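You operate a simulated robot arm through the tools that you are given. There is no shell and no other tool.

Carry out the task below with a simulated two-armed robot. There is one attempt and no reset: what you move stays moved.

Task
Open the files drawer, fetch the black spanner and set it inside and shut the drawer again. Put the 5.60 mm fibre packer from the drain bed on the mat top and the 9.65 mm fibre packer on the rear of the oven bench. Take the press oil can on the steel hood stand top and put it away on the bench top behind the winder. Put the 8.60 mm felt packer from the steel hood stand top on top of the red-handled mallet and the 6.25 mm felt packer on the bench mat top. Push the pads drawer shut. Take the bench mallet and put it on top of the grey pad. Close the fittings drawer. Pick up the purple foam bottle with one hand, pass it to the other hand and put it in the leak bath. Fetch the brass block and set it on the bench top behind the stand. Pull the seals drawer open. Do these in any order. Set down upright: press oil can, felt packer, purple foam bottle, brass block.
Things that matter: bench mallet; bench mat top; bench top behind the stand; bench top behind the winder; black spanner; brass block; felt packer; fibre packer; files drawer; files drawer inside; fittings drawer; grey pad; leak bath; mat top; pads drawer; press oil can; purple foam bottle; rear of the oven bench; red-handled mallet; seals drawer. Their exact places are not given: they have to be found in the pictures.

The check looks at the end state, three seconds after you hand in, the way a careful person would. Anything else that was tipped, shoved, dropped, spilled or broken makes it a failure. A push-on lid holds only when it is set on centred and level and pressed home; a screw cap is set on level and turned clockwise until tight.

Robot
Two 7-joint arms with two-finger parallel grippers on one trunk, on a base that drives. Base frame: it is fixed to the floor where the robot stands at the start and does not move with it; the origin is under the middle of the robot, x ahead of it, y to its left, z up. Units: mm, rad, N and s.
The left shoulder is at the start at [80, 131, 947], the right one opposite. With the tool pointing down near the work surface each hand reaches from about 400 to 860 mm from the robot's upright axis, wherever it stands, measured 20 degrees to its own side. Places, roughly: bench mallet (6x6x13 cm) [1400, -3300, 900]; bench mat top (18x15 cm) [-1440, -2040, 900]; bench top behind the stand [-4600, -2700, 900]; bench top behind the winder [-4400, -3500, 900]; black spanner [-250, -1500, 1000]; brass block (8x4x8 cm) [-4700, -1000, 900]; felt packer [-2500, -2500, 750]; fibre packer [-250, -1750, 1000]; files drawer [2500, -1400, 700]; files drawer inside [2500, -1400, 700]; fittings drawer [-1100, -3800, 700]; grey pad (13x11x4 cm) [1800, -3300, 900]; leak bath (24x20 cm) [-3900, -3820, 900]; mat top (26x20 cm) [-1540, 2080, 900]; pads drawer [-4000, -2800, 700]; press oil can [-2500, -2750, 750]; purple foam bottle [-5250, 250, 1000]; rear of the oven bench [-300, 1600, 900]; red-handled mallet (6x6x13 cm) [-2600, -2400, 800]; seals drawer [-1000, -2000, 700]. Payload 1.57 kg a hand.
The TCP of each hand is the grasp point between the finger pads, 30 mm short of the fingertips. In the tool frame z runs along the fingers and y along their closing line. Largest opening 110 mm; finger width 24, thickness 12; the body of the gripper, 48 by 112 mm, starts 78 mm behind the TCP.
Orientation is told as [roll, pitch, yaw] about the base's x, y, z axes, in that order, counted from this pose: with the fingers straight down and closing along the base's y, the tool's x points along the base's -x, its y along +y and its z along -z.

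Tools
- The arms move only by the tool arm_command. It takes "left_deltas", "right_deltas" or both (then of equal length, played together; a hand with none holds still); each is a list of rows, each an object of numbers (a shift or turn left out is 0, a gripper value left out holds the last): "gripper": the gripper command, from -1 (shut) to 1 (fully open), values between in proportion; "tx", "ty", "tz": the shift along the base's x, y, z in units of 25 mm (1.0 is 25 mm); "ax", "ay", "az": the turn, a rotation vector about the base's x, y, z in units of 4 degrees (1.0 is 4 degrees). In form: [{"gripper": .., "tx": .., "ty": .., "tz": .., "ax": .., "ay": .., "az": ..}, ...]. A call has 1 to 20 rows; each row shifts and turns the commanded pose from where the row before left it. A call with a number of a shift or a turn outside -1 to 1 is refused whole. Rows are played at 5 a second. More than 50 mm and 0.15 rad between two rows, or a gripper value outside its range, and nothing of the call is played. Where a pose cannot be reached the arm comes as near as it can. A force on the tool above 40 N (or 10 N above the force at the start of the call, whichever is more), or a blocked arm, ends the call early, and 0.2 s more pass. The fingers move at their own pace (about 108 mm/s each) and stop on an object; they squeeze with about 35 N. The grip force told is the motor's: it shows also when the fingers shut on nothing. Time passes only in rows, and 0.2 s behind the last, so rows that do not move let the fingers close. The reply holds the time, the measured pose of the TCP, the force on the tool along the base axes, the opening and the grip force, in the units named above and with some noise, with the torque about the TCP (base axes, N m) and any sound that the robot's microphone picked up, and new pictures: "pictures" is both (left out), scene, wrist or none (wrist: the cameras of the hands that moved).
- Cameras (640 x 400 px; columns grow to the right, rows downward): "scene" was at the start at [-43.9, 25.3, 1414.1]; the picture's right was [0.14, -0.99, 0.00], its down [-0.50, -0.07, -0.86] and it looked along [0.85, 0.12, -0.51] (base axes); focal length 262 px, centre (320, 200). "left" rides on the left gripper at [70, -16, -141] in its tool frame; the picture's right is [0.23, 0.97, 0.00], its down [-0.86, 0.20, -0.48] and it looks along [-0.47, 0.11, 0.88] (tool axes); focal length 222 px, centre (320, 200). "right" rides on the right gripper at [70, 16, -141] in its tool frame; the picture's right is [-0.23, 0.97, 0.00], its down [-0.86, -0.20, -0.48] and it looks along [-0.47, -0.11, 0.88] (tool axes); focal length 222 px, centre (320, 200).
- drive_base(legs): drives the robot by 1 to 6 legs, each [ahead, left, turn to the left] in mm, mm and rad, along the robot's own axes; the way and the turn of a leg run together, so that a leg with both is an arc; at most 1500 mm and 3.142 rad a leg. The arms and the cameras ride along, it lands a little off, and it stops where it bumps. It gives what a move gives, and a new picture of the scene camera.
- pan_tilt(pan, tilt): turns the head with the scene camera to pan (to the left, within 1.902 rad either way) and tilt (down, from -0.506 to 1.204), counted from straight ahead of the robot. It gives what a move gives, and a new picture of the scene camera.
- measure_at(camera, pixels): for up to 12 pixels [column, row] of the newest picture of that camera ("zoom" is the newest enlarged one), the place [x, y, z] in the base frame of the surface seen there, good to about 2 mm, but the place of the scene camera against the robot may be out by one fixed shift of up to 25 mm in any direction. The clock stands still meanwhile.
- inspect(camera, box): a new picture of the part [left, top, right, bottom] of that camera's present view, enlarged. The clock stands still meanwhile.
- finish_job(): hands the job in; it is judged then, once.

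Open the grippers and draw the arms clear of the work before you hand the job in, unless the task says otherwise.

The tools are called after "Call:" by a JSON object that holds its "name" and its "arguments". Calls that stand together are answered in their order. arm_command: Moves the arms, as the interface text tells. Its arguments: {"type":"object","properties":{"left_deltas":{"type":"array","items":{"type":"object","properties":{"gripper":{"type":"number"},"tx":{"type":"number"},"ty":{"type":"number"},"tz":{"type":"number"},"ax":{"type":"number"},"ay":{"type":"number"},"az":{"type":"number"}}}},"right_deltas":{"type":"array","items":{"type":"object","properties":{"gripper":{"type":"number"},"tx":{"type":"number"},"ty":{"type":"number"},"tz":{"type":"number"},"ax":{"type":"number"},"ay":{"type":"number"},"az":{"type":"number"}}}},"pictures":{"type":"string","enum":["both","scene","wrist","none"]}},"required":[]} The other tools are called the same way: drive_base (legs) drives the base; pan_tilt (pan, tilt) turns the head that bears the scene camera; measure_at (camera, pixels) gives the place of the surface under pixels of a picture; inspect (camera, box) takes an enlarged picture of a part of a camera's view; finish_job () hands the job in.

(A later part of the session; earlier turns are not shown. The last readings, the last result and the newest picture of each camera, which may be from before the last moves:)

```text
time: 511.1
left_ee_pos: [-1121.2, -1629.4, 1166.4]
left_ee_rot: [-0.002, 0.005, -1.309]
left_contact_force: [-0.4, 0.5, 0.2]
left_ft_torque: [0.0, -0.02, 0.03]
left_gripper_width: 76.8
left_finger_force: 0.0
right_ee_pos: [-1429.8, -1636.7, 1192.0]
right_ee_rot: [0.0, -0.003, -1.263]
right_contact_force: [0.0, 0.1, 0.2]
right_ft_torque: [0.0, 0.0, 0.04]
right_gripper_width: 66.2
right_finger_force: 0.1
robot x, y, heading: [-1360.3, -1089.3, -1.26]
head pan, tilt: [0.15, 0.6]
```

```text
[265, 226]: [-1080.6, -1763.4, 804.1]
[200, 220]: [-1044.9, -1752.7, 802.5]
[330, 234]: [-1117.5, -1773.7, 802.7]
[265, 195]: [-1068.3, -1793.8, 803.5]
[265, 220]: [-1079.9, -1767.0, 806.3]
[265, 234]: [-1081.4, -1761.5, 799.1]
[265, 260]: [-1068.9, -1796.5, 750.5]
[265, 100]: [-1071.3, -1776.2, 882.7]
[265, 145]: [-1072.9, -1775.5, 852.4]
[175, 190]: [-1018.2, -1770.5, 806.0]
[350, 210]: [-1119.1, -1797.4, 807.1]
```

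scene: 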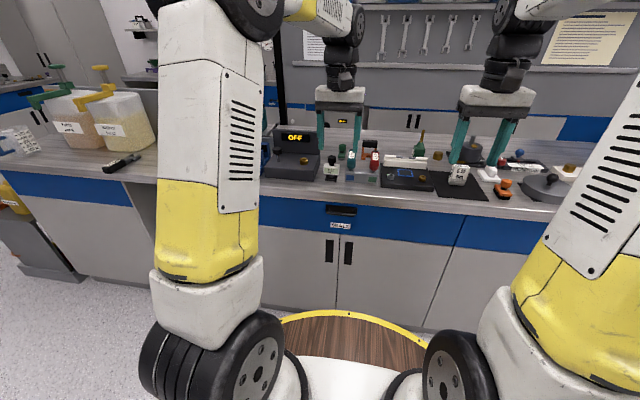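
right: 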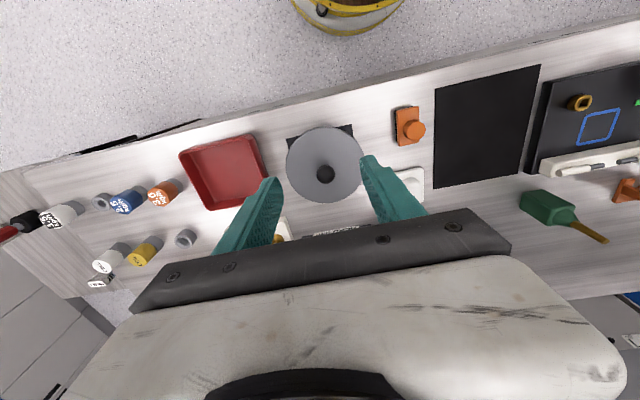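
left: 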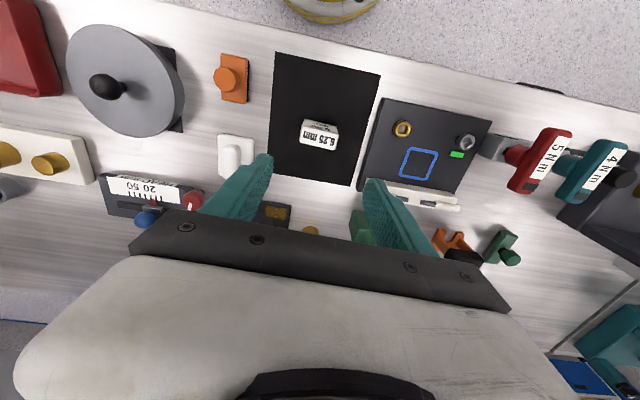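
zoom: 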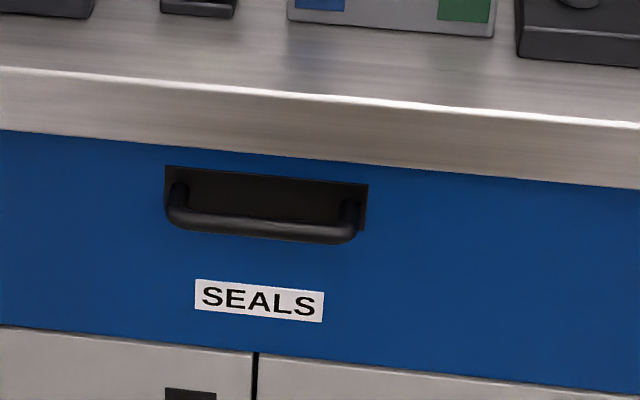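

The bar handle stands about 34 mm off the face at z≈815. I turn the left hand by -90° so that its fingers can close vertically on the bar, lowering it in front of the bench.

Call:
{"name": "arm_command", "arguments": {"left_deltas": [{"az": -1, "tz": -0.45, "gripper": -0.15}, {"az": -1, "tz": -0.45}, {"az": -1, "tz": -0.45}, {"az": -1, "tz": -0.45}, {"az": -1, "tz": -0.45}, {"az": -1, "tz": -0.45}, {"az": -1, "tz": -0.45}, {"az": -1, "tz": -0.45}, {"az": -1, "tz": -0.45}, {"az": -1, "tz": -0.45}, {"az": -1, "tz": -0.45}, {"az": -1, "tz": -0.45}, {"az": -1, "tz": -0.45}, {"az": -1, "tz": -0.45}, {"az": -1, "tz": -0.45}, {"az": -1, "tz": -0.45}, {"az": -1, "tz": -0.45}, {"az": -1, "tz": -0.45}, {"az": -1, "tz": -0.45}, {"az": -1, "tz": -0.45}], "pictures": "none"}}

Call:
{"name": "arm_command", "arguments": {"left_deltas": [{"az": -1, "tz": -0.3}, {"az": -0.75, "tz": -0.3}, {"tz": -0.1, "ax": -0.957, "ay": -0.29}, {"tz": -0.1, "ax": -0.957, "ay": -0.29}, {"tz": -0.1, "ax": -0.957, "ay": -0.29}, {"tz": -0.1, "ax": -0.957, "ay": -0.29}, {"tz": -0.1, "ax": -0.957, "ay": -0.29}, {"tz": -0.1, "ax": -0.957, "ay": -0.29}, {"tz": -0.1, "ax": -0.957, "ay": -0.29}, {"tz": -0.1, "ax": -0.957, "ay": -0.29}, {"tz": -0.1, "ax": -0.957, "ay": -0.29}, {"tz": -0.1, "ax": -0.957, "ay": -0.29}]}}

```text
time: 515.3
left_ee_pos: [-1119.8, -1631.7, 943.1]
left_ee_rot: [-0.002, 0.005, -2.707]
left_contact_force: [0.0, -0.3, 0.1]
left_ft_torque: [-0.03, 0.02, 0.0]
left_gripper_width: 46.7
left_finger_force: 0.0
right_ee_pos: [-1429.2, -1637.5, 1193.5]
right_ee_rot: [0.0, -0.002, -1.261]
right_contact_force: [0.2, -0.4, -0.4]
right_ft_torque: [0.0, -0.02, 0.01]
right_gripper_width: 66.0
right_finger_force: 0.1
robot x, y, heading: [-1360.4, -1089.3, -1.258]
head pan, tilt: [0.15, 0.6]
```

```text
time: 517.9
left_ee_pos: [-1120.9, -1630.4, 903.8]
left_ee_rot: [0.698, -0.01, -2.829]
left_contact_force: [0.1, -0.2, 0.0]
left_ft_torque: [0.0, 0.05, 0.02]
left_gripper_width: 46.9
left_finger_force: 0.0
right_ee_pos: [-1429.3, -1637.5, 1192.3]
right_ee_rot: [0.0, -0.001, -1.26]
right_contact_force: [0.1, 0.4, -0.4]
right_ft_torque: [-0.02, 0.04, -0.01]
right_gripper_width: 66.0
right_finger_force: 0.0
robot x, y, heading: [-1361.3, -1088.8, -1.26]
head pan, tilt: [0.15, 0.6]
```

scene: 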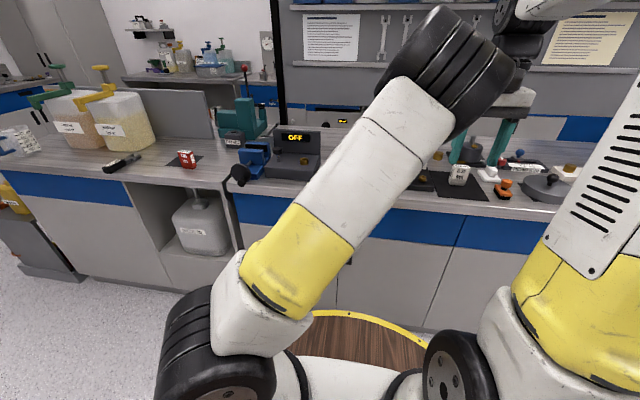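
left: 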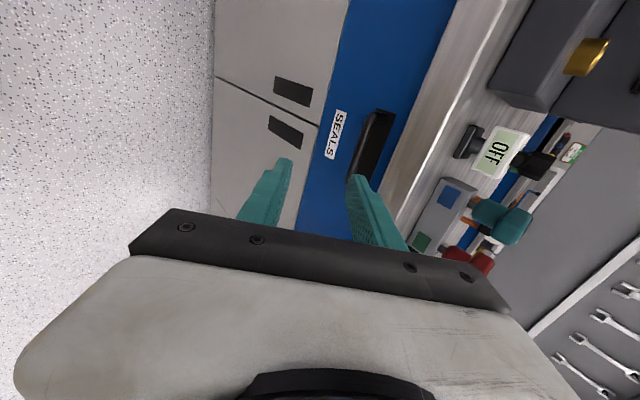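

The wrist camera sees the handle at (372,145). I measure the bar and the face.

Call:
{"name": "inspect", "arguments": {"camera": "left", "box": [300, 90, 440, 200]}}

```text
3.64 times, centred on (370, 145) of left
```

zoom: 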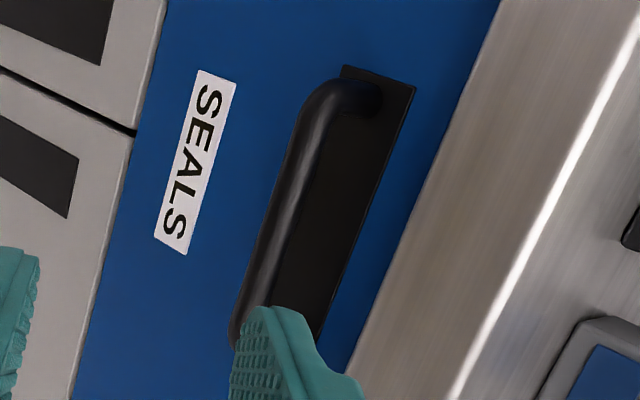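

Call:
{"name": "measure_at", "arguments": {"camera": "zoom", "pixels": [[308, 130], [285, 190], [258, 265], [245, 310], [330, 90], [320, 190], [205, 160], [290, 185], [520, 150], [440, 150]]}}

```text
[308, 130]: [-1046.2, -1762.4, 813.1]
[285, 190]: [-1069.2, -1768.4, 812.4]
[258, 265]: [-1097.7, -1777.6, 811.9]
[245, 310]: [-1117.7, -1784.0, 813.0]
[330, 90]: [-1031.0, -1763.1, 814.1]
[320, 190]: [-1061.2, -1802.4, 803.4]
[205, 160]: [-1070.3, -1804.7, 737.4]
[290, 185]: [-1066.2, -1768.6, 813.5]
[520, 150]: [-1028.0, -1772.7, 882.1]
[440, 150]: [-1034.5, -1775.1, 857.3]
```

The bar's middle is at about (-1077,-1774,811), face 29 mm behind its axis. I finish the tilt to 75° and move to a pre-grasp.

Call:
{"name": "arm_command", "arguments": {"left_deltas": [{"tx": 0.084, "ty": -0.276, "tz": -0.307, "ax": -0.957, "ay": -0.29}, {"tx": 0.084, "ty": -0.276, "tz": -0.307, "ax": -0.957, "ay": -0.29}, {"tx": 0.084, "ty": -0.276, "tz": -0.307, "ax": -0.957, "ay": -0.29}, {"tx": 0.084, "ty": -0.276, "tz": -0.307, "ax": -0.957, "ay": -0.29}, {"tx": 0.084, "ty": -0.276, "tz": -0.307, "ax": -0.957, "ay": -0.29}, {"tx": 0.084, "ty": -0.276, "tz": -0.307, "ax": -0.957, "ay": -0.29}, {"tx": 0.084, "ty": -0.276, "tz": -0.307, "ax": -0.957, "ay": -0.29}, {"tx": 0.084, "ty": -0.276, "tz": -0.307, "ax": -0.957, "ay": -0.29}, {"tx": 0.084, "ty": -0.276, "tz": -0.307, "ax": -0.718, "ay": -0.218}]}}

```text
time: 519.9
left_ee_pos: [-1102.8, -1692.9, 833.2]
left_ee_rot: [1.307, -0.019, -2.838]
left_contact_force: [0.1, 0.4, 0.5]
left_ft_torque: [0.01, -0.01, 0.0]
left_gripper_width: 46.5
left_finger_force: 0.0
right_ee_pos: [-1428.9, -1637.2, 1192.0]
right_ee_rot: [0.0, -0.002, -1.26]
right_contact_force: [-0.1, -0.6, 0.2]
right_ft_torque: [0.01, 0.03, -0.02]
right_gripper_width: 66.0
right_finger_force: 0.1
robot x, y, heading: [-1359.2, -1086.1, -1.26]
head pan, tilt: [0.15, 0.6]
```

scene: 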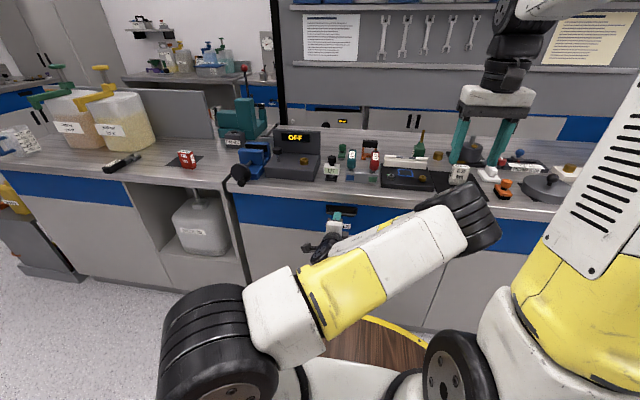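
left: 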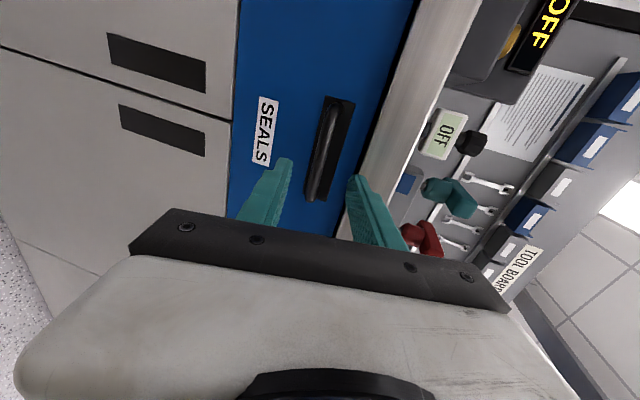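

The bar lies neatly between the fingers. I advance 57 mm along the finger axis and check.

Call:
{"name": "arm_command", "arguments": {"left_deltas": [{"tx": 0.22, "ty": -0.724, "tz": -0.2}, {"tx": 0.22, "ty": -0.724, "tz": -0.2}, {"tx": 0.22, "ty": -0.724, "tz": -0.2}, {"tx": 0}], "pictures": "wrist"}}

```text
time: 520.9
left_ee_pos: [-1085.3, -1747.6, 817.5]
left_ee_rot: [1.309, -0.018, -2.837]
left_contact_force: [1.1, 0.9, 0.3]
left_ft_torque: [-0.02, 0.02, 0.01]
left_gripper_width: 46.9
left_finger_force: 0.1
right_ee_pos: [-1430.2, -1638.7, 1192.9]
right_ee_rot: [0.001, 0.0, -1.263]
right_contact_force: [0.0, -0.2, 0.3]
right_ft_torque: [-0.01, -0.01, -0.04]
right_gripper_width: 66.2
right_finger_force: 0.0
robot x, y, heading: [-1357.9, -1085.0, -1.264]
head pan, tilt: [0.15, 0.6]
```

left: 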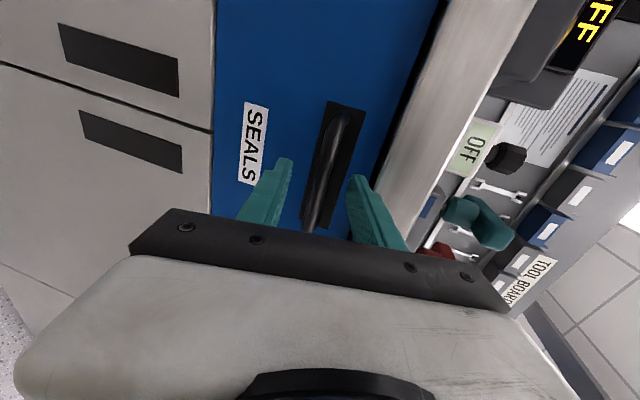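

No contact. I advance the last 18 mm and close on the bar.

Call:
{"name": "arm_command", "arguments": {"left_deltas": [{"tx": 0.21, "ty": -0.69, "tz": -0.19}, {"tx": 0}, {"gripper": -1}, {"gripper": -1}, {"gripper": -1}], "pictures": "wrist"}}

```text
time: 522.1
left_ee_pos: [-1081.3, -1764.7, 813.1]
left_ee_rot: [1.308, -0.017, -2.839]
left_contact_force: [1.3, -1.6, 6.0]
left_ft_torque: [0.11, -0.72, -0.27]
left_gripper_width: 13.3
left_finger_force: 29.8
right_ee_pos: [-1429.2, -1636.8, 1190.8]
right_ee_rot: [0.0, -0.001, -1.261]
right_contact_force: [0.2, 0.2, -0.1]
right_ft_torque: [-0.01, -0.02, -0.03]
right_gripper_width: 66.0
right_finger_force: 0.0
robot x, y, heading: [-1358.8, -1089.7, -1.26]
head pan, tilt: [0.15, 0.6]
```

left: 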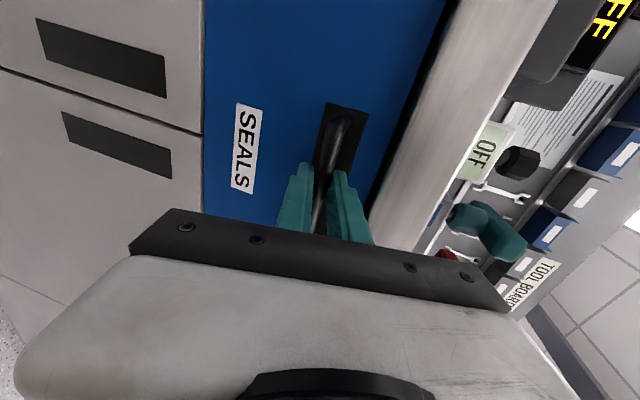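

The bar is gripped (13 mm). I pull 50 mm with the arm as a test.

Call:
{"name": "arm_command", "arguments": {"left_deltas": [{"tx": -0.15, "ty": 0.48}, {"tx": -0.2, "ty": 0.67}, {"tx": -0.2, "ty": 0.67}, {"tx": 0}]}}

```text
time: 523.1
left_ee_pos: [-1095.4, -1717.8, 813.9]
left_ee_rot: [1.307, -0.017, -2.835]
left_contact_force: [1.5, 1.7, 9.7]
left_ft_torque: [0.06, -0.74, -0.09]
left_gripper_width: 13.1
left_finger_force: 29.9
right_ee_pos: [-1429.8, -1636.7, 1191.9]
right_ee_rot: [-0.001, -0.004, -1.262]
right_contact_force: [-0.3, -0.3, 0.1]
right_ft_torque: [-0.01, 0.0, 0.0]
right_gripper_width: 66.2
right_finger_force: 0.0
robot x, y, heading: [-1357.1, -1090.1, -1.262]
head pan, tilt: [0.15, 0.6]
```

scene: 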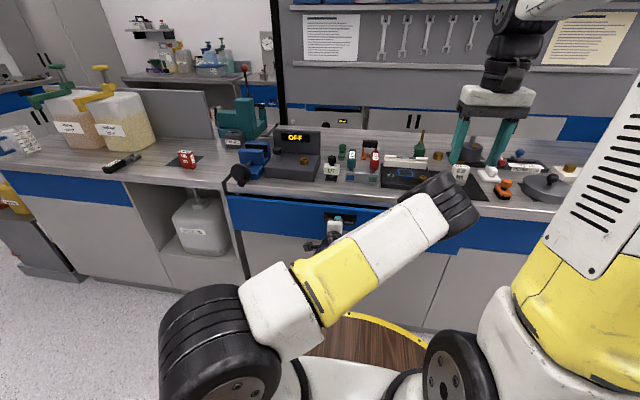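
left: 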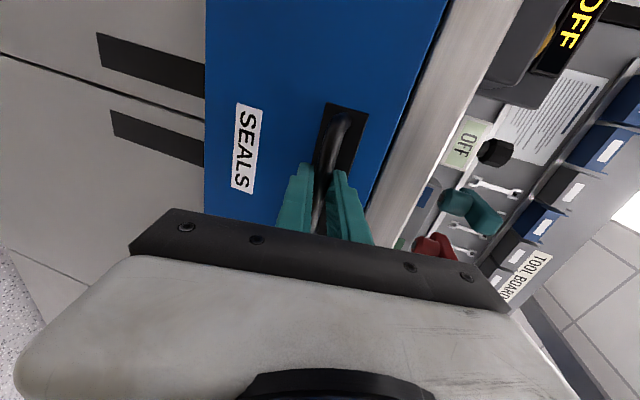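

The drawer slides out freely. I back the base 170 mm to open it further.

Call:
{"name": "drive_base", "arguments": {"legs": [[-170, 0, 0]]}}

```text
time: 524.5
left_ee_pos: [-1146.8, -1556.3, 814.8]
left_ee_rot: [1.306, -0.018, -2.839]
left_contact_force: [19.8, 6.8, 8.4]
left_ft_torque: [0.13, -0.75, 0.18]
left_gripper_width: 13.2
left_finger_force: 31.0
right_ee_pos: [-1482.0, -1474.6, 1192.2]
right_ee_rot: [-0.003, -0.002, -1.262]
right_contact_force: [0.0, -0.6, 0.6]
right_ft_torque: [0.01, 0.0, 0.01]
right_gripper_width: 65.9
right_finger_force: 0.0
robot x, y, heading: [-1410.6, -924.4, -1.262]
head pan, tilt: [0.15, 0.6]
```

scene: 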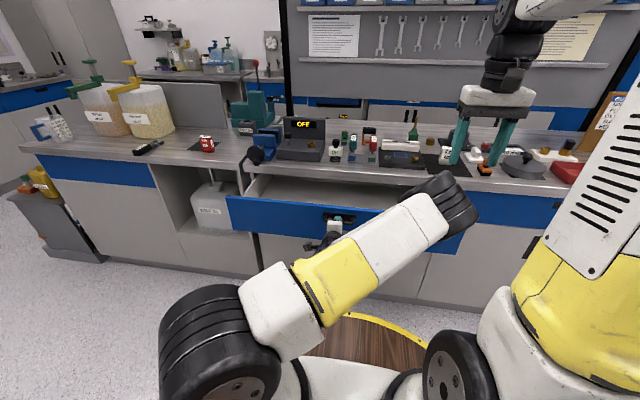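

It is open about 218 mm. I pull a little further.

Call:
{"name": "drive_base", "arguments": {"legs": [[-60, 0, 0]]}}

Call:
{"name": "measure_at", "arguments": {"camera": "scene", "pixels": [[250, 220], [450, 245], [290, 225]]}}

```text
time: 525.5
left_ee_pos: [-1163.9, -1497.5, 813.5]
left_ee_rot: [1.307, -0.015, -2.835]
left_contact_force: [3.4, 1.2, 2.5]
left_ft_torque: [0.16, -0.67, -0.21]
left_gripper_width: 13.0
left_finger_force: 29.9
right_ee_pos: [-1500.0, -1416.4, 1191.5]
right_ee_rot: [0.002, -0.002, -1.262]
right_contact_force: [0.2, 0.7, -0.1]
right_ft_torque: [-0.01, 0.01, 0.0]
right_gripper_width: 65.8
right_finger_force: 0.0
robot x, y, heading: [-1430.4, -867.7, -1.264]
head pan, tilt: [0.15, 0.6]
```

scene: 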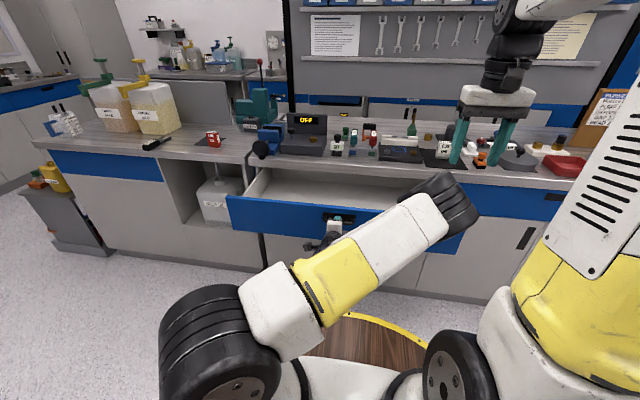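

```text
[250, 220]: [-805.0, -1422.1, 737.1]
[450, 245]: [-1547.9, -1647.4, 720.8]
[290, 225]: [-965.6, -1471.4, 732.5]
```

The drawer is open about 280 mm. I release the bar and back the fingers off along their axis.

Call:
{"name": "arm_command", "arguments": {"left_deltas": [{"gripper": -0.15}, {"gripper": -0.15}, {"tx": -0.22, "ty": 0.724, "tz": 0.2}, {"tx": -0.22, "ty": 0.724, "tz": 0.2}, {"tx": -0.22, "ty": 0.724, "tz": 0.2}, {"tx": -0.22, "ty": 0.724, "tz": 0.2}], "pictures": "wrist"}}

```text
time: 526.9
left_ee_pos: [-1185.5, -1425.0, 835.4]
left_ee_rot: [1.307, -0.016, -2.837]
left_contact_force: [0.4, 0.2, -0.1]
left_ft_torque: [-0.02, 0.02, 0.01]
left_gripper_width: 46.6
left_finger_force: 0.0
right_ee_pos: [-1499.9, -1416.6, 1192.7]
right_ee_rot: [0.0, -0.001, -1.262]
right_contact_force: [0.2, 0.1, 0.9]
right_ft_torque: [0.01, 0.02, 0.01]
right_gripper_width: 65.6
right_finger_force: 0.0
robot x, y, heading: [-1428.8, -865.4, -1.262]
head pan, tilt: [0.15, 0.6]
```

left: 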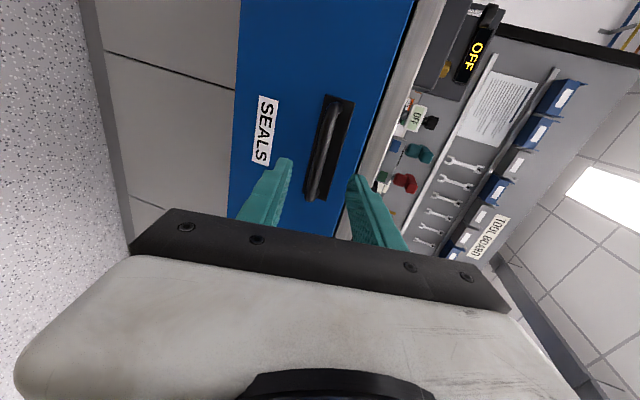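

The drawer stays open. I back the base 150 mm, then untilt, raise and turn the left hand back to neutral.

Call:
{"name": "drive_base", "arguments": {"legs": [[-150, 0, 0]]}}

Call:
{"name": "arm_command", "arguments": {"left_deltas": [{"tz": 0.7, "ax": 0.957, "ay": 0.29}, {"tz": 0.7, "ax": 0.957, "ay": 0.29}, {"tz": 0.7, "ax": 0.957, "ay": 0.29}, {"tz": 0.7, "ax": 0.957, "ay": 0.29}, {"tz": 0.7, "ax": 0.957, "ay": 0.29}, {"tz": 0.7, "ax": 0.957, "ay": 0.29}, {"tz": 0.7, "ax": 0.957, "ay": 0.29}, {"tz": 0.7, "ax": 0.957, "ay": 0.29}, {"tz": 0.7, "ax": 0.957, "ay": 0.29}, {"tz": 0.7, "ax": 0.957, "ay": 0.29}, {"tz": 0.7, "ax": 0.957, "ay": 0.29}, {"tz": 0.7, "ax": 0.957, "ay": 0.29}, {"tz": 0.7, "ax": 0.957, "ay": 0.29}, {"tz": 0.7, "ax": 0.957, "ay": 0.29}, {"tz": 0.7, "ax": 0.957, "ay": 0.29}, {"tz": 0.7, "ax": 0.957, "ay": 0.29}, {"tz": 0.7, "ax": 0.957, "ay": 0.29}, {"tz": 0.7, "ax": 0.957, "ay": 0.29}, {"tz": 0.7, "ax": 0.718, "ay": 0.218}], "pictures": "none"}}

Call:
{"name": "arm_command", "arguments": {"left_deltas": [{"az": 1, "gripper": 0.5}, {"az": 1}, {"az": 1}, {"az": 1}, {"az": 1}, {"az": 1}, {"az": 1}, {"az": 1}, {"az": 1}, {"az": 1}, {"az": 1}, {"az": 1}, {"az": 1}, {"az": 1}, {"az": 1}, {"az": 1}, {"az": 1}, {"az": 1}, {"az": 1}, {"az": 1}]}}

```text
time: 528.3
left_ee_pos: [-1230.4, -1283.0, 834.8]
left_ee_rot: [1.307, -0.018, -2.834]
left_contact_force: [-0.2, 0.3, -0.2]
left_ft_torque: [0.01, 0.0, 0.02]
left_gripper_width: 47.0
left_finger_force: 0.1
right_ee_pos: [-1545.6, -1273.9, 1192.9]
right_ee_rot: [0.0, -0.001, -1.262]
right_contact_force: [0.3, -0.7, -0.3]
right_ft_torque: [0.02, -0.04, 0.01]
right_gripper_width: 66.2
right_finger_force: 0.1
robot x, y, heading: [-1475.2, -725.7, -1.26]
head pan, tilt: [0.15, 0.6]
```

scene: 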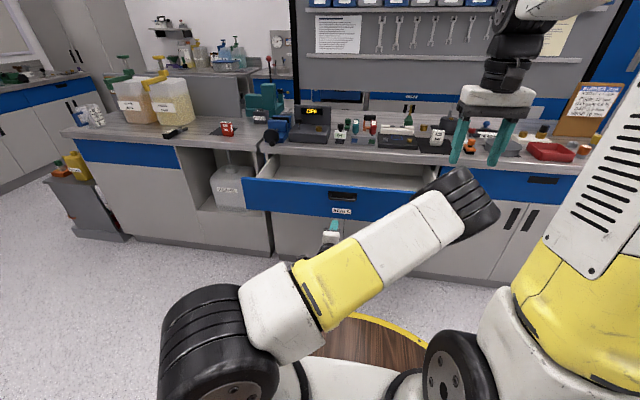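

```text
time: 532.3
left_ee_pos: [-1228.9, -1281.3, 1167.8]
left_ee_rot: [-0.003, 0.01, -2.826]
left_contact_force: [0.2, 0.1, 0.2]
left_ft_torque: [-0.01, -0.01, -0.01]
left_gripper_width: 46.8
left_finger_force: 0.1
right_ee_pos: [-1544.2, -1274.8, 1193.4]
right_ee_rot: [0.0, -0.003, -1.262]
right_contact_force: [-0.2, 0.0, 0.0]
right_ft_torque: [-0.05, 0.01, -0.01]
right_gripper_width: 66.2
right_finger_force: 0.0
robot x, y, heading: [-1473.7, -724.2, -1.263]
head pan, tilt: [0.15, 0.6]
```

```text
time: 536.5
left_ee_pos: [-1229.6, -1282.1, 1165.0]
left_ee_rot: [-0.001, 0.008, -1.43]
left_contact_force: [-0.4, 0.6, 0.2]
left_ft_torque: [0.01, 0.01, 0.03]
left_gripper_width: 82.9
left_finger_force: 0.2
right_ee_pos: [-1544.3, -1274.2, 1193.6]
right_ee_rot: [0.001, -0.002, -1.261]
right_contact_force: [-1.1, -0.2, 0.3]
right_ft_torque: [0.02, -0.02, -0.02]
right_gripper_width: 66.2
right_finger_force: 0.1
robot x, y, heading: [-1474.9, -724.2, -1.265]
head pan, tilt: [0.15, 0.6]
```

scene: 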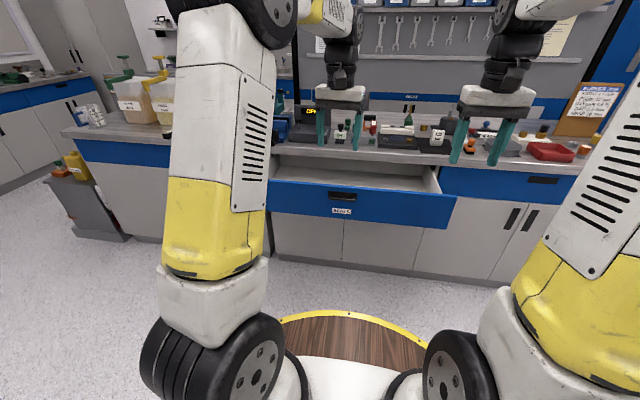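
left: 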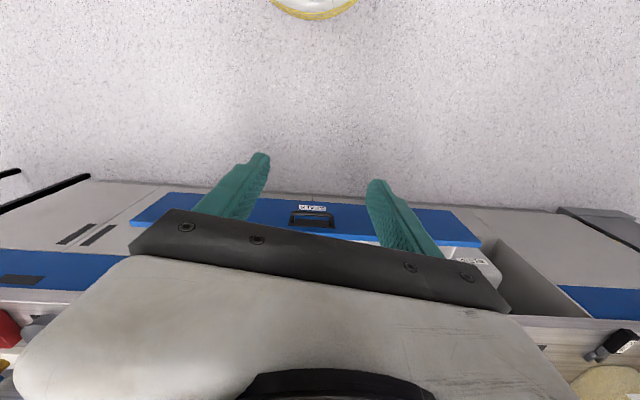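

The SEALS drawer is open. Next the black spanner: I slide left and approach it on the drain bench.

Call:
{"name": "drive_base", "arguments": {"legs": [[0, 1190, -0.014], [480, 0, 0]]}}

Call:
{"name": "pan_tilt", "arguments": {"pan": 0.0, "tilt": 0.6}}

```text
time: 544.9
left_ee_pos: [41.2, -1379.4, 1167.5]
left_ee_rot: [-0.001, 0.007, -1.443]
left_contact_force: [-0.3, 0.3, -0.1]
left_ft_torque: [-0.02, 0.01, -0.01]
left_gripper_width: 82.6
left_finger_force: 0.1
right_ee_pos: [-273.9, -1369.7, 1193.4]
right_ee_rot: [0.001, -0.004, -1.272]
right_contact_force: [0.3, 1.0, 0.9]
right_ft_torque: [0.01, 0.0, -0.02]
right_gripper_width: 66.2
right_finger_force: 0.1
robot x, y, heading: [-196.9, -822.6, -1.276]
head pan, tilt: [0.15, 0.6]
```

scene: 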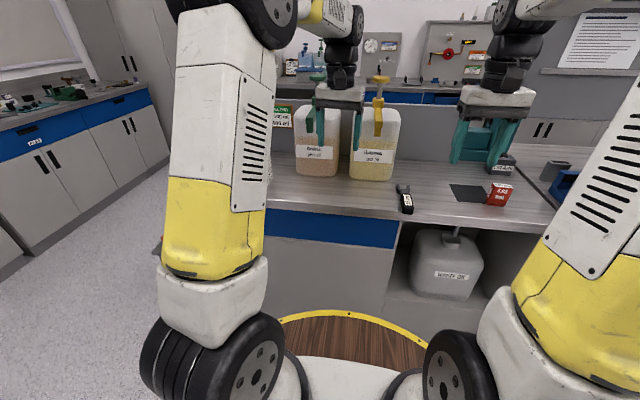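

```text
time: 545.6
left_ee_pos: [40.6, -1382.0, 1166.6]
left_ee_rot: [-0.002, 0.007, -1.442]
left_contact_force: [-0.7, -0.7, -0.5]
left_ft_torque: [-0.04, -0.01, 0.02]
left_gripper_width: 82.6
left_finger_force: 0.2
right_ee_pos: [-274.5, -1368.4, 1192.6]
right_ee_rot: [-0.001, -0.003, -1.273]
right_contact_force: [-0.1, 0.2, 0.0]
right_ft_torque: [0.02, 0.0, 0.01]
right_gripper_width: 66.1
right_finger_force: 0.1
robot x, y, heading: [-199.7, -820.0, -1.272]
head pan, tilt: [0.0, 0.6]
```

scene: 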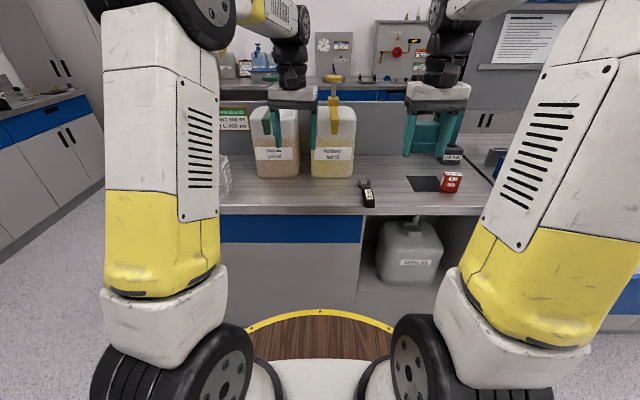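

The spanner is at (367,193). I bring the right hand over it.

Call:
{"name": "arm_command", "arguments": {"right_deltas": [{"tx": 0.68, "ty": -0.8, "tz": -0.6, "gripper": 0.5}, {"tx": 0.68, "ty": -0.8, "tz": -0.6}, {"tx": 0.68, "ty": -0.8, "tz": -0.6}, {"tx": 0.68, "ty": -0.8, "tz": -0.6}, {"tx": 0.68, "ty": -0.8, "tz": -0.6}, {"tx": 0.68, "ty": -0.8, "tz": -0.6}, {"tx": 0.68, "ty": -0.8, "tz": -0.6}], "pictures": "wrist"}}

Call:
{"name": "inspect", "arguments": {"camera": "right", "box": [240, 80, 400, 200]}}

```text
time: 547.2
left_ee_pos: [41.2, -1380.3, 1165.7]
left_ee_rot: [-0.001, 0.009, -1.443]
left_contact_force: [0.4, 0.4, 0.6]
left_ft_torque: [-0.04, -0.02, 0.0]
left_gripper_width: 82.4
left_finger_force: 0.1
right_ee_pos: [-154.5, -1509.8, 1086.7]
right_ee_rot: [-0.001, -0.003, -1.273]
right_contact_force: [-0.1, 0.0, 1.3]
right_ft_torque: [-0.04, -0.05, -0.01]
right_gripper_width: 82.5
right_finger_force: 0.1
robot x, y, heading: [-198.0, -820.1, -1.27]
head pan, tilt: [0.0, 0.6]
```

right: 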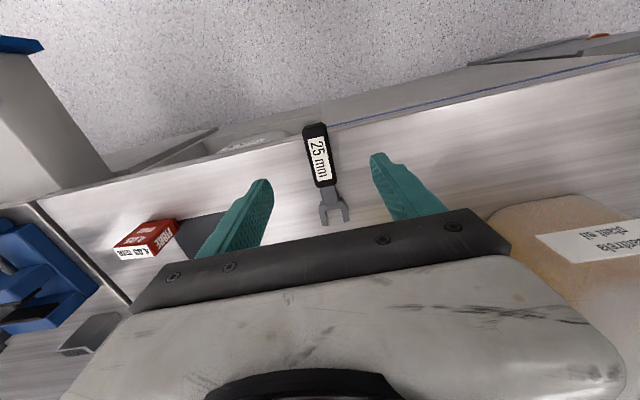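

```text
3.33 times, centred on (320, 140) of right
```

zoom: 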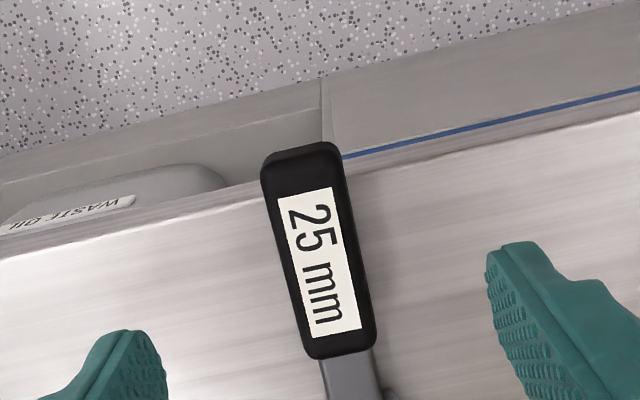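

Call:
{"name": "measure_at", "arguments": {"camera": "zoom", "pixels": [[265, 175], [340, 155], [310, 350], [372, 335], [320, 250], [350, 380], [290, 215], [345, 310], [430, 250]]}}

Call:
{"name": "measure_at", "arguments": {"camera": "right", "pixels": [[330, 205], [322, 222], [346, 218], [330, 192]]}}

```text
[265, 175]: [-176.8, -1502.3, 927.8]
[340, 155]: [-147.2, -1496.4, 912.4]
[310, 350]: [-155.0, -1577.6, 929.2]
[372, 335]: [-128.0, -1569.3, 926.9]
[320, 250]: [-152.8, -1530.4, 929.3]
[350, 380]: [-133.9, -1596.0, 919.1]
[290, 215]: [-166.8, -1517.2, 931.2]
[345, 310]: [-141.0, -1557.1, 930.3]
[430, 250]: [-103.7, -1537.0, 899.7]
```

```text
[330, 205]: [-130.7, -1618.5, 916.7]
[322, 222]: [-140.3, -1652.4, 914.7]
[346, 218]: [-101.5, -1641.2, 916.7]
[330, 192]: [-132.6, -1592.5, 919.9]
```

The handle is 28 mm wide, axis at about -1.30 rad, centred near (-152,-1537), z 900–930. I align, descend to tips just above the bench and grip.

Call:
{"name": "arm_command", "arguments": {"right_deltas": [{"tx": 0.11, "ty": -0.76, "az": -0.34}, {"tx": 0.11, "ty": -0.76}, {"tz": -1}, {"tz": -1}, {"tz": -1}, {"tz": -1}, {"tz": -1}, {"tz": -1}, {"tz": -0.1}, {"tz": 0}], "pictures": "wrist"}}

```text
time: 549.4
left_ee_pos: [39.9, -1380.4, 1166.5]
left_ee_rot: [-0.002, 0.009, -1.441]
left_contact_force: [-0.2, 0.3, -0.6]
left_ft_torque: [0.02, 0.04, -0.04]
left_gripper_width: 82.5
left_finger_force: 0.1
right_ee_pos: [-149.2, -1547.6, 932.7]
right_ee_rot: [0.0, -0.003, -1.297]
right_contact_force: [-1.0, -0.7, -0.1]
right_ft_torque: [-0.03, 0.02, 0.0]
right_gripper_width: 82.6
right_finger_force: 0.0
robot x, y, heading: [-201.2, -821.7, -1.275]
head pan, tilt: [0.0, 0.6]
```

right: 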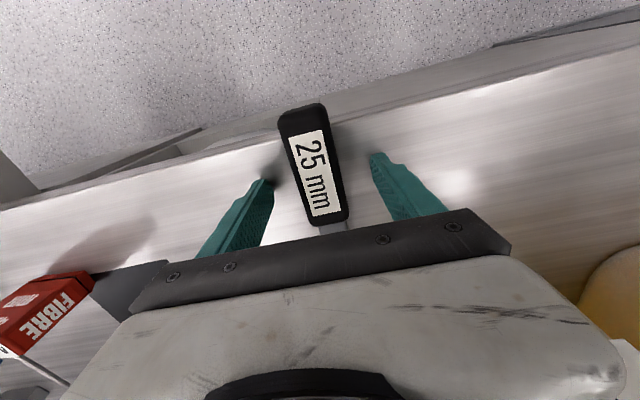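

Centred. I close on the handle and lift.

Call:
{"name": "arm_command", "arguments": {"right_deltas": [{"gripper": -1}, {"gripper": -1}, {"gripper": -1}, {"gripper": -1}], "pictures": "none"}}

Call:
{"name": "arm_command", "arguments": {"right_deltas": [{"tz": 0.4}, {"tz": 1}, {"tz": 1}, {"tz": 1}, {"tz": 1}, {"tz": 1}, {"tz": 1}, {"tz": 1}, {"tz": 1}, {"tz": 1}]}}

```text
time: 550.4
left_ee_pos: [41.5, -1379.6, 1166.1]
left_ee_rot: [-0.002, 0.009, -1.442]
left_contact_force: [-0.7, 0.9, 0.0]
left_ft_torque: [0.02, 0.02, 0.0]
left_gripper_width: 82.4
left_finger_force: 0.0
right_ee_pos: [-149.9, -1547.2, 933.1]
right_ee_rot: [0.0, -0.002, -1.295]
right_contact_force: [1.4, 0.1, 0.9]
right_ft_torque: [-0.01, -0.13, 0.04]
right_gripper_width: 33.6
right_finger_force: 34.9
robot x, y, heading: [-201.3, -818.8, -1.273]
head pan, tilt: [0.0, 0.6]
```

```text
time: 552.6
left_ee_pos: [39.4, -1380.5, 1165.2]
left_ee_rot: [-0.001, 0.009, -1.443]
left_contact_force: [0.2, 0.0, -0.6]
left_ft_torque: [-0.01, 0.05, 0.02]
left_gripper_width: 82.3
left_finger_force: 0.1
right_ee_pos: [-148.8, -1546.7, 1170.5]
right_ee_rot: [0.001, -0.001, -1.294]
right_contact_force: [-0.3, 0.2, -2.2]
right_ft_torque: [0.04, 0.06, 0.0]
right_gripper_width: 33.4
right_finger_force: 34.7
robot x, y, heading: [-199.3, -818.4, -1.274]
head pan, tilt: [0.0, 0.6]
```

scene: 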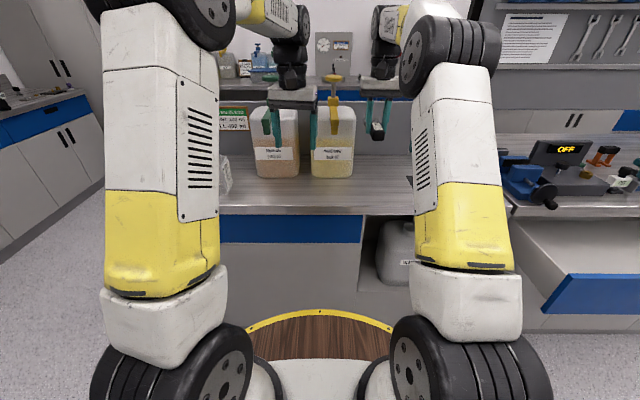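
right: 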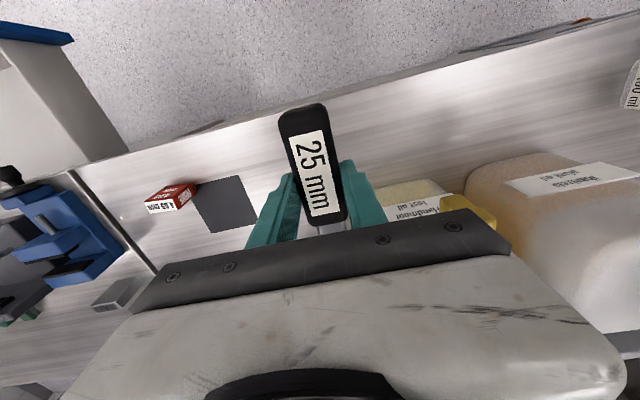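

The spanner is held. I draw the right hand in, then drive round to the FILES drawer on the east bench.

Call:
{"name": "arm_command", "arguments": {"right_deltas": [{"tx": -0.3, "ty": 0.95}, {"tx": -0.3, "ty": 0.95}, {"tx": -0.3, "ty": 0.95}, {"tx": -0.3, "ty": 0.95}, {"tx": -0.3, "ty": 0.95}, {"tx": -0.3, "ty": 0.95}, {"tx": -0.3, "ty": 0.95}], "pictures": "none"}}

Call:
{"name": "drive_base", "arguments": {"legs": [[-150, 0, 0], [0, 0, 1.567], [1390, 0, 0], [0, -700, 0], [0, -780, 0]]}}

Call:
{"name": "pan_tilt", "arguments": {"pan": 0.1, "tilt": 0.5}}

```text
time: 554.2
left_ee_pos: [40.8, -1381.3, 1166.7]
left_ee_rot: [-0.003, 0.009, -1.441]
left_contact_force: [0.8, -0.4, 0.2]
left_ft_torque: [0.0, 0.01, -0.02]
left_gripper_width: 82.8
left_finger_force: 0.0
right_ee_pos: [-201.1, -1380.7, 1169.0]
right_ee_rot: [-0.001, -0.003, -1.294]
right_contact_force: [-0.4, 0.2, -2.0]
right_ft_torque: [0.06, 0.01, 0.0]
right_gripper_width: 33.6
right_finger_force: 34.8
robot x, y, heading: [-197.5, -821.3, -1.273]
head pan, tilt: [0.0, 0.6]
```

```text
time: 573.3
left_ee_pos: [2125.0, -1414.8, 1165.6]
left_ee_rot: [-0.002, 0.008, 0.158]
left_contact_force: [0.7, -0.8, 0.0]
left_ft_torque: [-0.03, 0.01, -0.02]
left_gripper_width: 82.5
left_finger_force: 0.1
right_ee_pos: [2133.1, -1656.1, 1169.7]
right_ee_rot: [0.0, -0.002, 0.304]
right_contact_force: [-0.3, -0.1, -1.8]
right_ft_torque: [0.01, 0.03, -0.01]
right_gripper_width: 33.5
right_finger_force: 34.4
robot x, y, heading: [1576.1, -1668.3, 0.329]
head pan, tilt: [0.0, 0.6]
```

scene: 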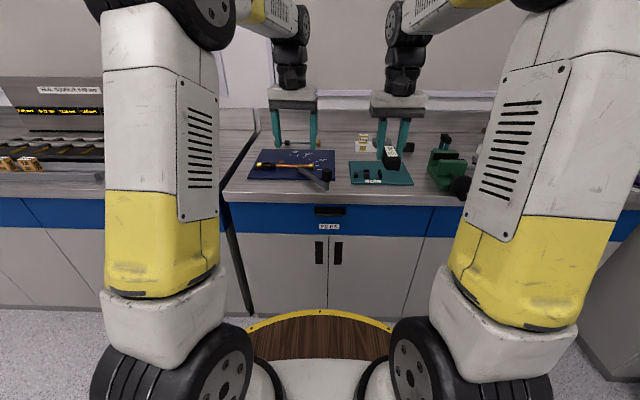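

```text
time: 574.0
left_ee_pos: [2126.8, -1414.6, 1166.2]
left_ee_rot: [-0.003, 0.01, 0.159]
left_contact_force: [0.0, 1.0, -0.1]
left_ft_torque: [-0.03, 0.03, -0.06]
left_gripper_width: 82.8
left_finger_force: 0.0
right_ee_pos: [2131.7, -1656.8, 1169.5]
right_ee_rot: [0.0, -0.002, 0.305]
right_contact_force: [0.3, 0.1, -2.5]
right_ft_torque: [0.0, 0.06, -0.02]
right_gripper_width: 33.7
right_finger_force: 34.5
robot x, y, heading: [1572.4, -1670.9, 0.331]
head pan, tilt: [0.099, 0.499]
```

scene: 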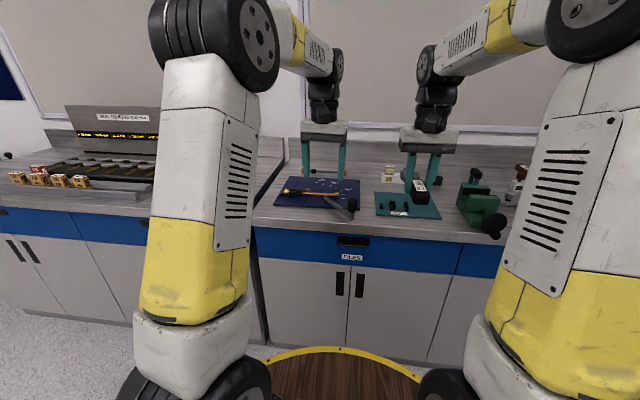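

The FILES drawer is in front, handle at (352,241). I zoom and measure the bar and face.

Call:
{"name": "inspect", "arguments": {"camera": "scene", "box": [300, 205, 410, 275]}}

```text
5.71 times, centred on (355, 240) of scene
```

zoom: 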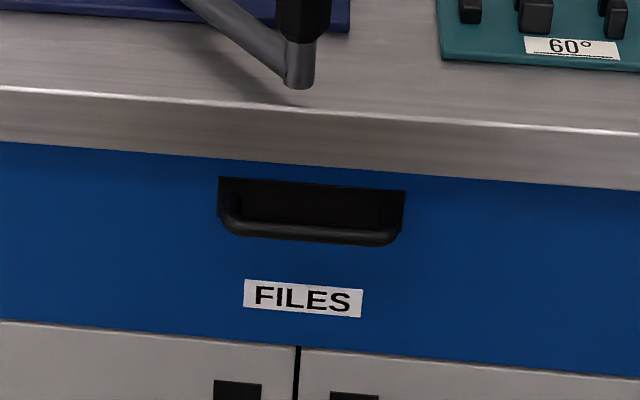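

Call:
{"name": "measure_at", "arguments": {"camera": "zoom", "pixels": [[310, 234], [245, 228], [375, 238], [310, 200], [310, 270], [310, 110], [310, 140], [100, 300], [560, 300]]}}

```text
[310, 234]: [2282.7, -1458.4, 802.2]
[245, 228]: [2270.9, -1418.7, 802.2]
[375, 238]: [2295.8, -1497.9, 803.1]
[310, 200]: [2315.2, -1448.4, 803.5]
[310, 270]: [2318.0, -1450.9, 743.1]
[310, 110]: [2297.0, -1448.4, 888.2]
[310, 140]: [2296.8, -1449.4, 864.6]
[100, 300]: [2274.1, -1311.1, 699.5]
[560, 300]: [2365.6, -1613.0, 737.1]
```

The bar is at u≈1750, v≈-2066. I align the heading and shift right 80 mm so the left hand faces the handle.

Call:
{"name": "drive_base", "arguments": {"legs": [[0, -80, -0.036]]}}

Call:
{"name": "arm_command", "arguments": {"left_deltas": [{"az": -1, "tz": -0.45, "gripper": -0.15}, {"az": -1, "tz": -0.45}, {"az": -1, "tz": -0.45}, {"az": -1, "tz": -0.45}, {"az": -1, "tz": -0.45}, {"az": -1, "tz": -0.45}, {"az": -1, "tz": -0.45}, {"az": -1, "tz": -0.45}, {"az": -1, "tz": -0.45}, {"az": -1, "tz": -0.45}, {"az": -1, "tz": -0.45}, {"az": -1, "tz": -0.45}, {"az": -1, "tz": -0.45}, {"az": -1, "tz": -0.45}, {"az": -1, "tz": -0.45}, {"az": -1, "tz": -0.45}, {"az": -1, "tz": -0.45}, {"az": -1, "tz": -0.45}, {"az": -1, "tz": -0.45}]}}

```text
time: 575.0
left_ee_pos: [2159.5, -1510.4, 1166.4]
left_ee_rot: [-0.002, 0.01, 0.121]
left_contact_force: [-0.2, 0.0, 0.4]
left_ft_torque: [-0.04, -0.03, 0.03]
left_gripper_width: 82.7
left_finger_force: 0.1
right_ee_pos: [2157.3, -1753.3, 1168.4]
right_ee_rot: [0.0, -0.002, 0.269]
right_contact_force: [0.4, 0.6, -1.0]
right_ft_torque: [-0.02, 0.01, 0.0]
right_gripper_width: 33.4
right_finger_force: 34.5
robot x, y, heading: [1599.1, -1747.3, 0.289]
head pan, tilt: [0.099, 0.499]
```

scene: 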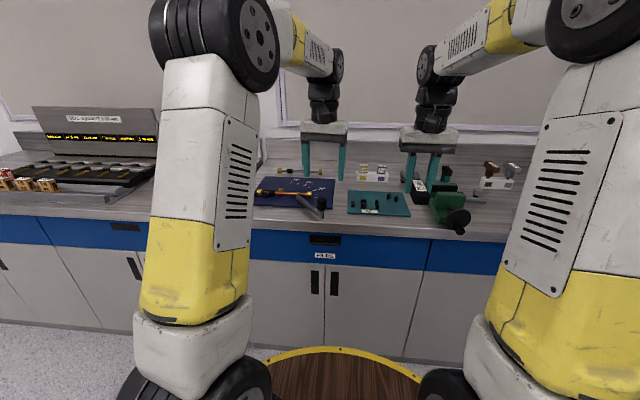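

```text
time: 579.0
left_ee_pos: [2160.0, -1510.9, 953.9]
left_ee_rot: [-0.001, 0.009, -1.206]
left_contact_force: [0.9, -1.0, 0.6]
left_ft_torque: [-0.03, 0.04, -0.01]
left_gripper_width: 46.8
left_finger_force: 0.0
right_ee_pos: [2156.6, -1753.1, 1169.2]
right_ee_rot: [-0.001, -0.003, 0.269]
right_contact_force: [0.0, 0.4, -2.3]
right_ft_torque: [0.01, -0.01, -0.01]
right_gripper_width: 33.4
right_finger_force: 34.3
robot x, y, heading: [1600.2, -1744.5, 0.287]
head pan, tilt: [0.099, 0.499]
```

scene: 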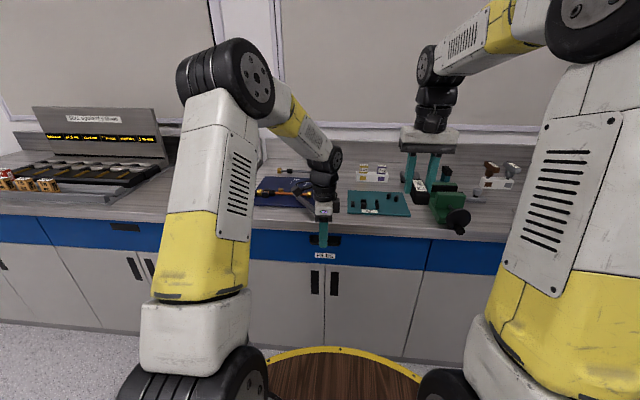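
left: 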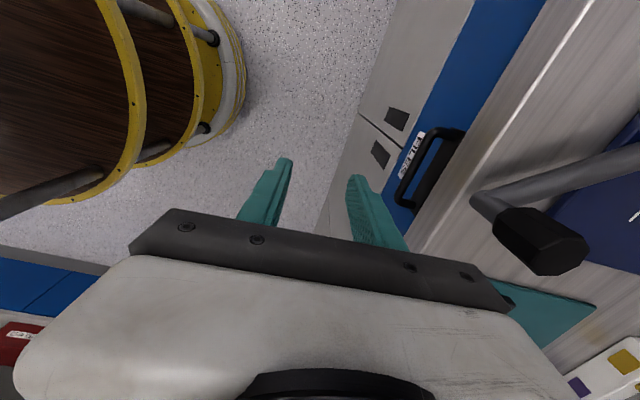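

I measure the bar, face and the rod tool's end in the wrist view before tilting.

Call:
{"name": "measure_at", "arguments": {"camera": "left", "pixels": [[410, 175], [425, 145], [415, 190], [435, 160], [540, 250], [490, 200], [450, 120], [530, 215]]}}

```text
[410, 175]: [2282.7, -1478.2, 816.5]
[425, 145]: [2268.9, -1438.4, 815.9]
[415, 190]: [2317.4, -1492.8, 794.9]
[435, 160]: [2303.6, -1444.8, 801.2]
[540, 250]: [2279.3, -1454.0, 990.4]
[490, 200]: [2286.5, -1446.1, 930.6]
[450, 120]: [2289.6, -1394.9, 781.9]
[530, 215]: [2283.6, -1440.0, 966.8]
```

The bar front is at u≈1756, z≈811, and an upright tool handle stands on the bench edge above it (z>905), which stays clear. I tilt the left hand to 75° at the pre-grasp.

Call:
{"name": "arm_command", "arguments": {"left_deltas": [{"az": -1, "tz": -0.3}, {"tx": 0.09, "ty": 0.03, "tz": -0.24, "ax": 0.29, "ay": -0.957}, {"tx": 0.09, "ty": 0.03, "tz": -0.24, "ax": 0.29, "ay": -0.957}, {"tx": 0.09, "ty": 0.03, "tz": -0.24, "ax": 0.29, "ay": -0.957}, {"tx": 0.09, "ty": 0.03, "tz": -0.24, "ax": 0.29, "ay": -0.957}, {"tx": 0.09, "ty": 0.03, "tz": -0.24, "ax": 0.29, "ay": -0.957}, {"tx": 0.09, "ty": 0.03, "tz": -0.24, "ax": 0.29, "ay": -0.957}, {"tx": 0.09, "ty": 0.03, "tz": -0.24, "ax": 0.29, "ay": -0.957}, {"tx": 0.09, "ty": 0.03, "tz": -0.24, "ax": 0.29, "ay": -0.957}, {"tx": 0.09, "ty": 0.03, "tz": -0.24, "ax": 0.29, "ay": -0.957}, {"tx": 0.09, "ty": 0.03, "tz": -0.24, "ax": 0.29, "ay": -0.957}, {"tx": 0.09, "ty": 0.03, "tz": -0.24, "ax": 0.29, "ay": -0.957}, {"tx": 0.09, "ty": 0.03, "tz": -0.24, "ax": 0.29, "ay": -0.957}, {"tx": 0.09, "ty": 0.03, "tz": -0.24, "ax": 0.29, "ay": -0.957}, {"tx": 0.09, "ty": 0.03, "tz": -0.24, "ax": 0.29, "ay": -0.957}, {"tx": 0.09, "ty": 0.03, "tz": -0.24, "ax": 0.29, "ay": -0.957}, {"tx": 0.09, "ty": 0.03, "tz": -0.24, "ax": 0.29, "ay": -0.957}, {"tx": 0.09, "ty": 0.03, "tz": -0.24, "ax": 0.29, "ay": -0.957}, {"tx": 0.09, "ty": 0.03, "tz": -0.24, "ax": 0.29, "ay": -0.957}, {"tx": 0.09, "ty": 0.03, "tz": -0.24, "ax": 0.218, "ay": -0.718}]}}

```text
time: 583.2
left_ee_pos: [2201.5, -1495.2, 831.1]
left_ee_rot: [1.309, 0.001, -1.266]
left_contact_force: [-0.1, -0.2, 0.2]
left_ft_torque: [0.02, -0.01, 0.0]
left_gripper_width: 46.9
left_finger_force: 0.1
right_ee_pos: [2158.5, -1753.4, 1169.2]
right_ee_rot: [0.001, -0.002, 0.269]
right_contact_force: [-0.6, 0.0, -2.4]
right_ft_torque: [-0.04, 0.05, 0.0]
right_gripper_width: 33.3
right_finger_force: 35.3
robot x, y, heading: [1593.5, -1742.7, 0.288]
head pan, tilt: [0.099, 0.499]
```

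scene: 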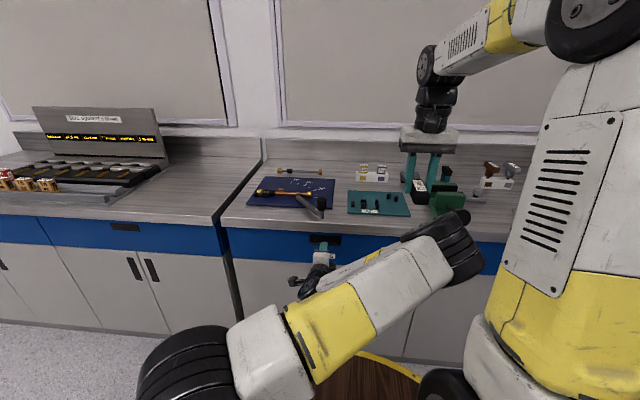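
left: 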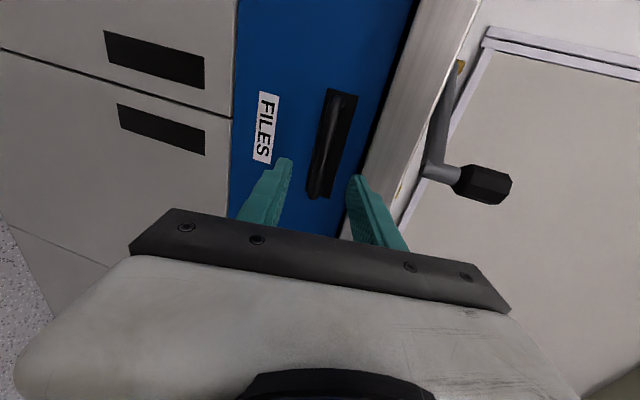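

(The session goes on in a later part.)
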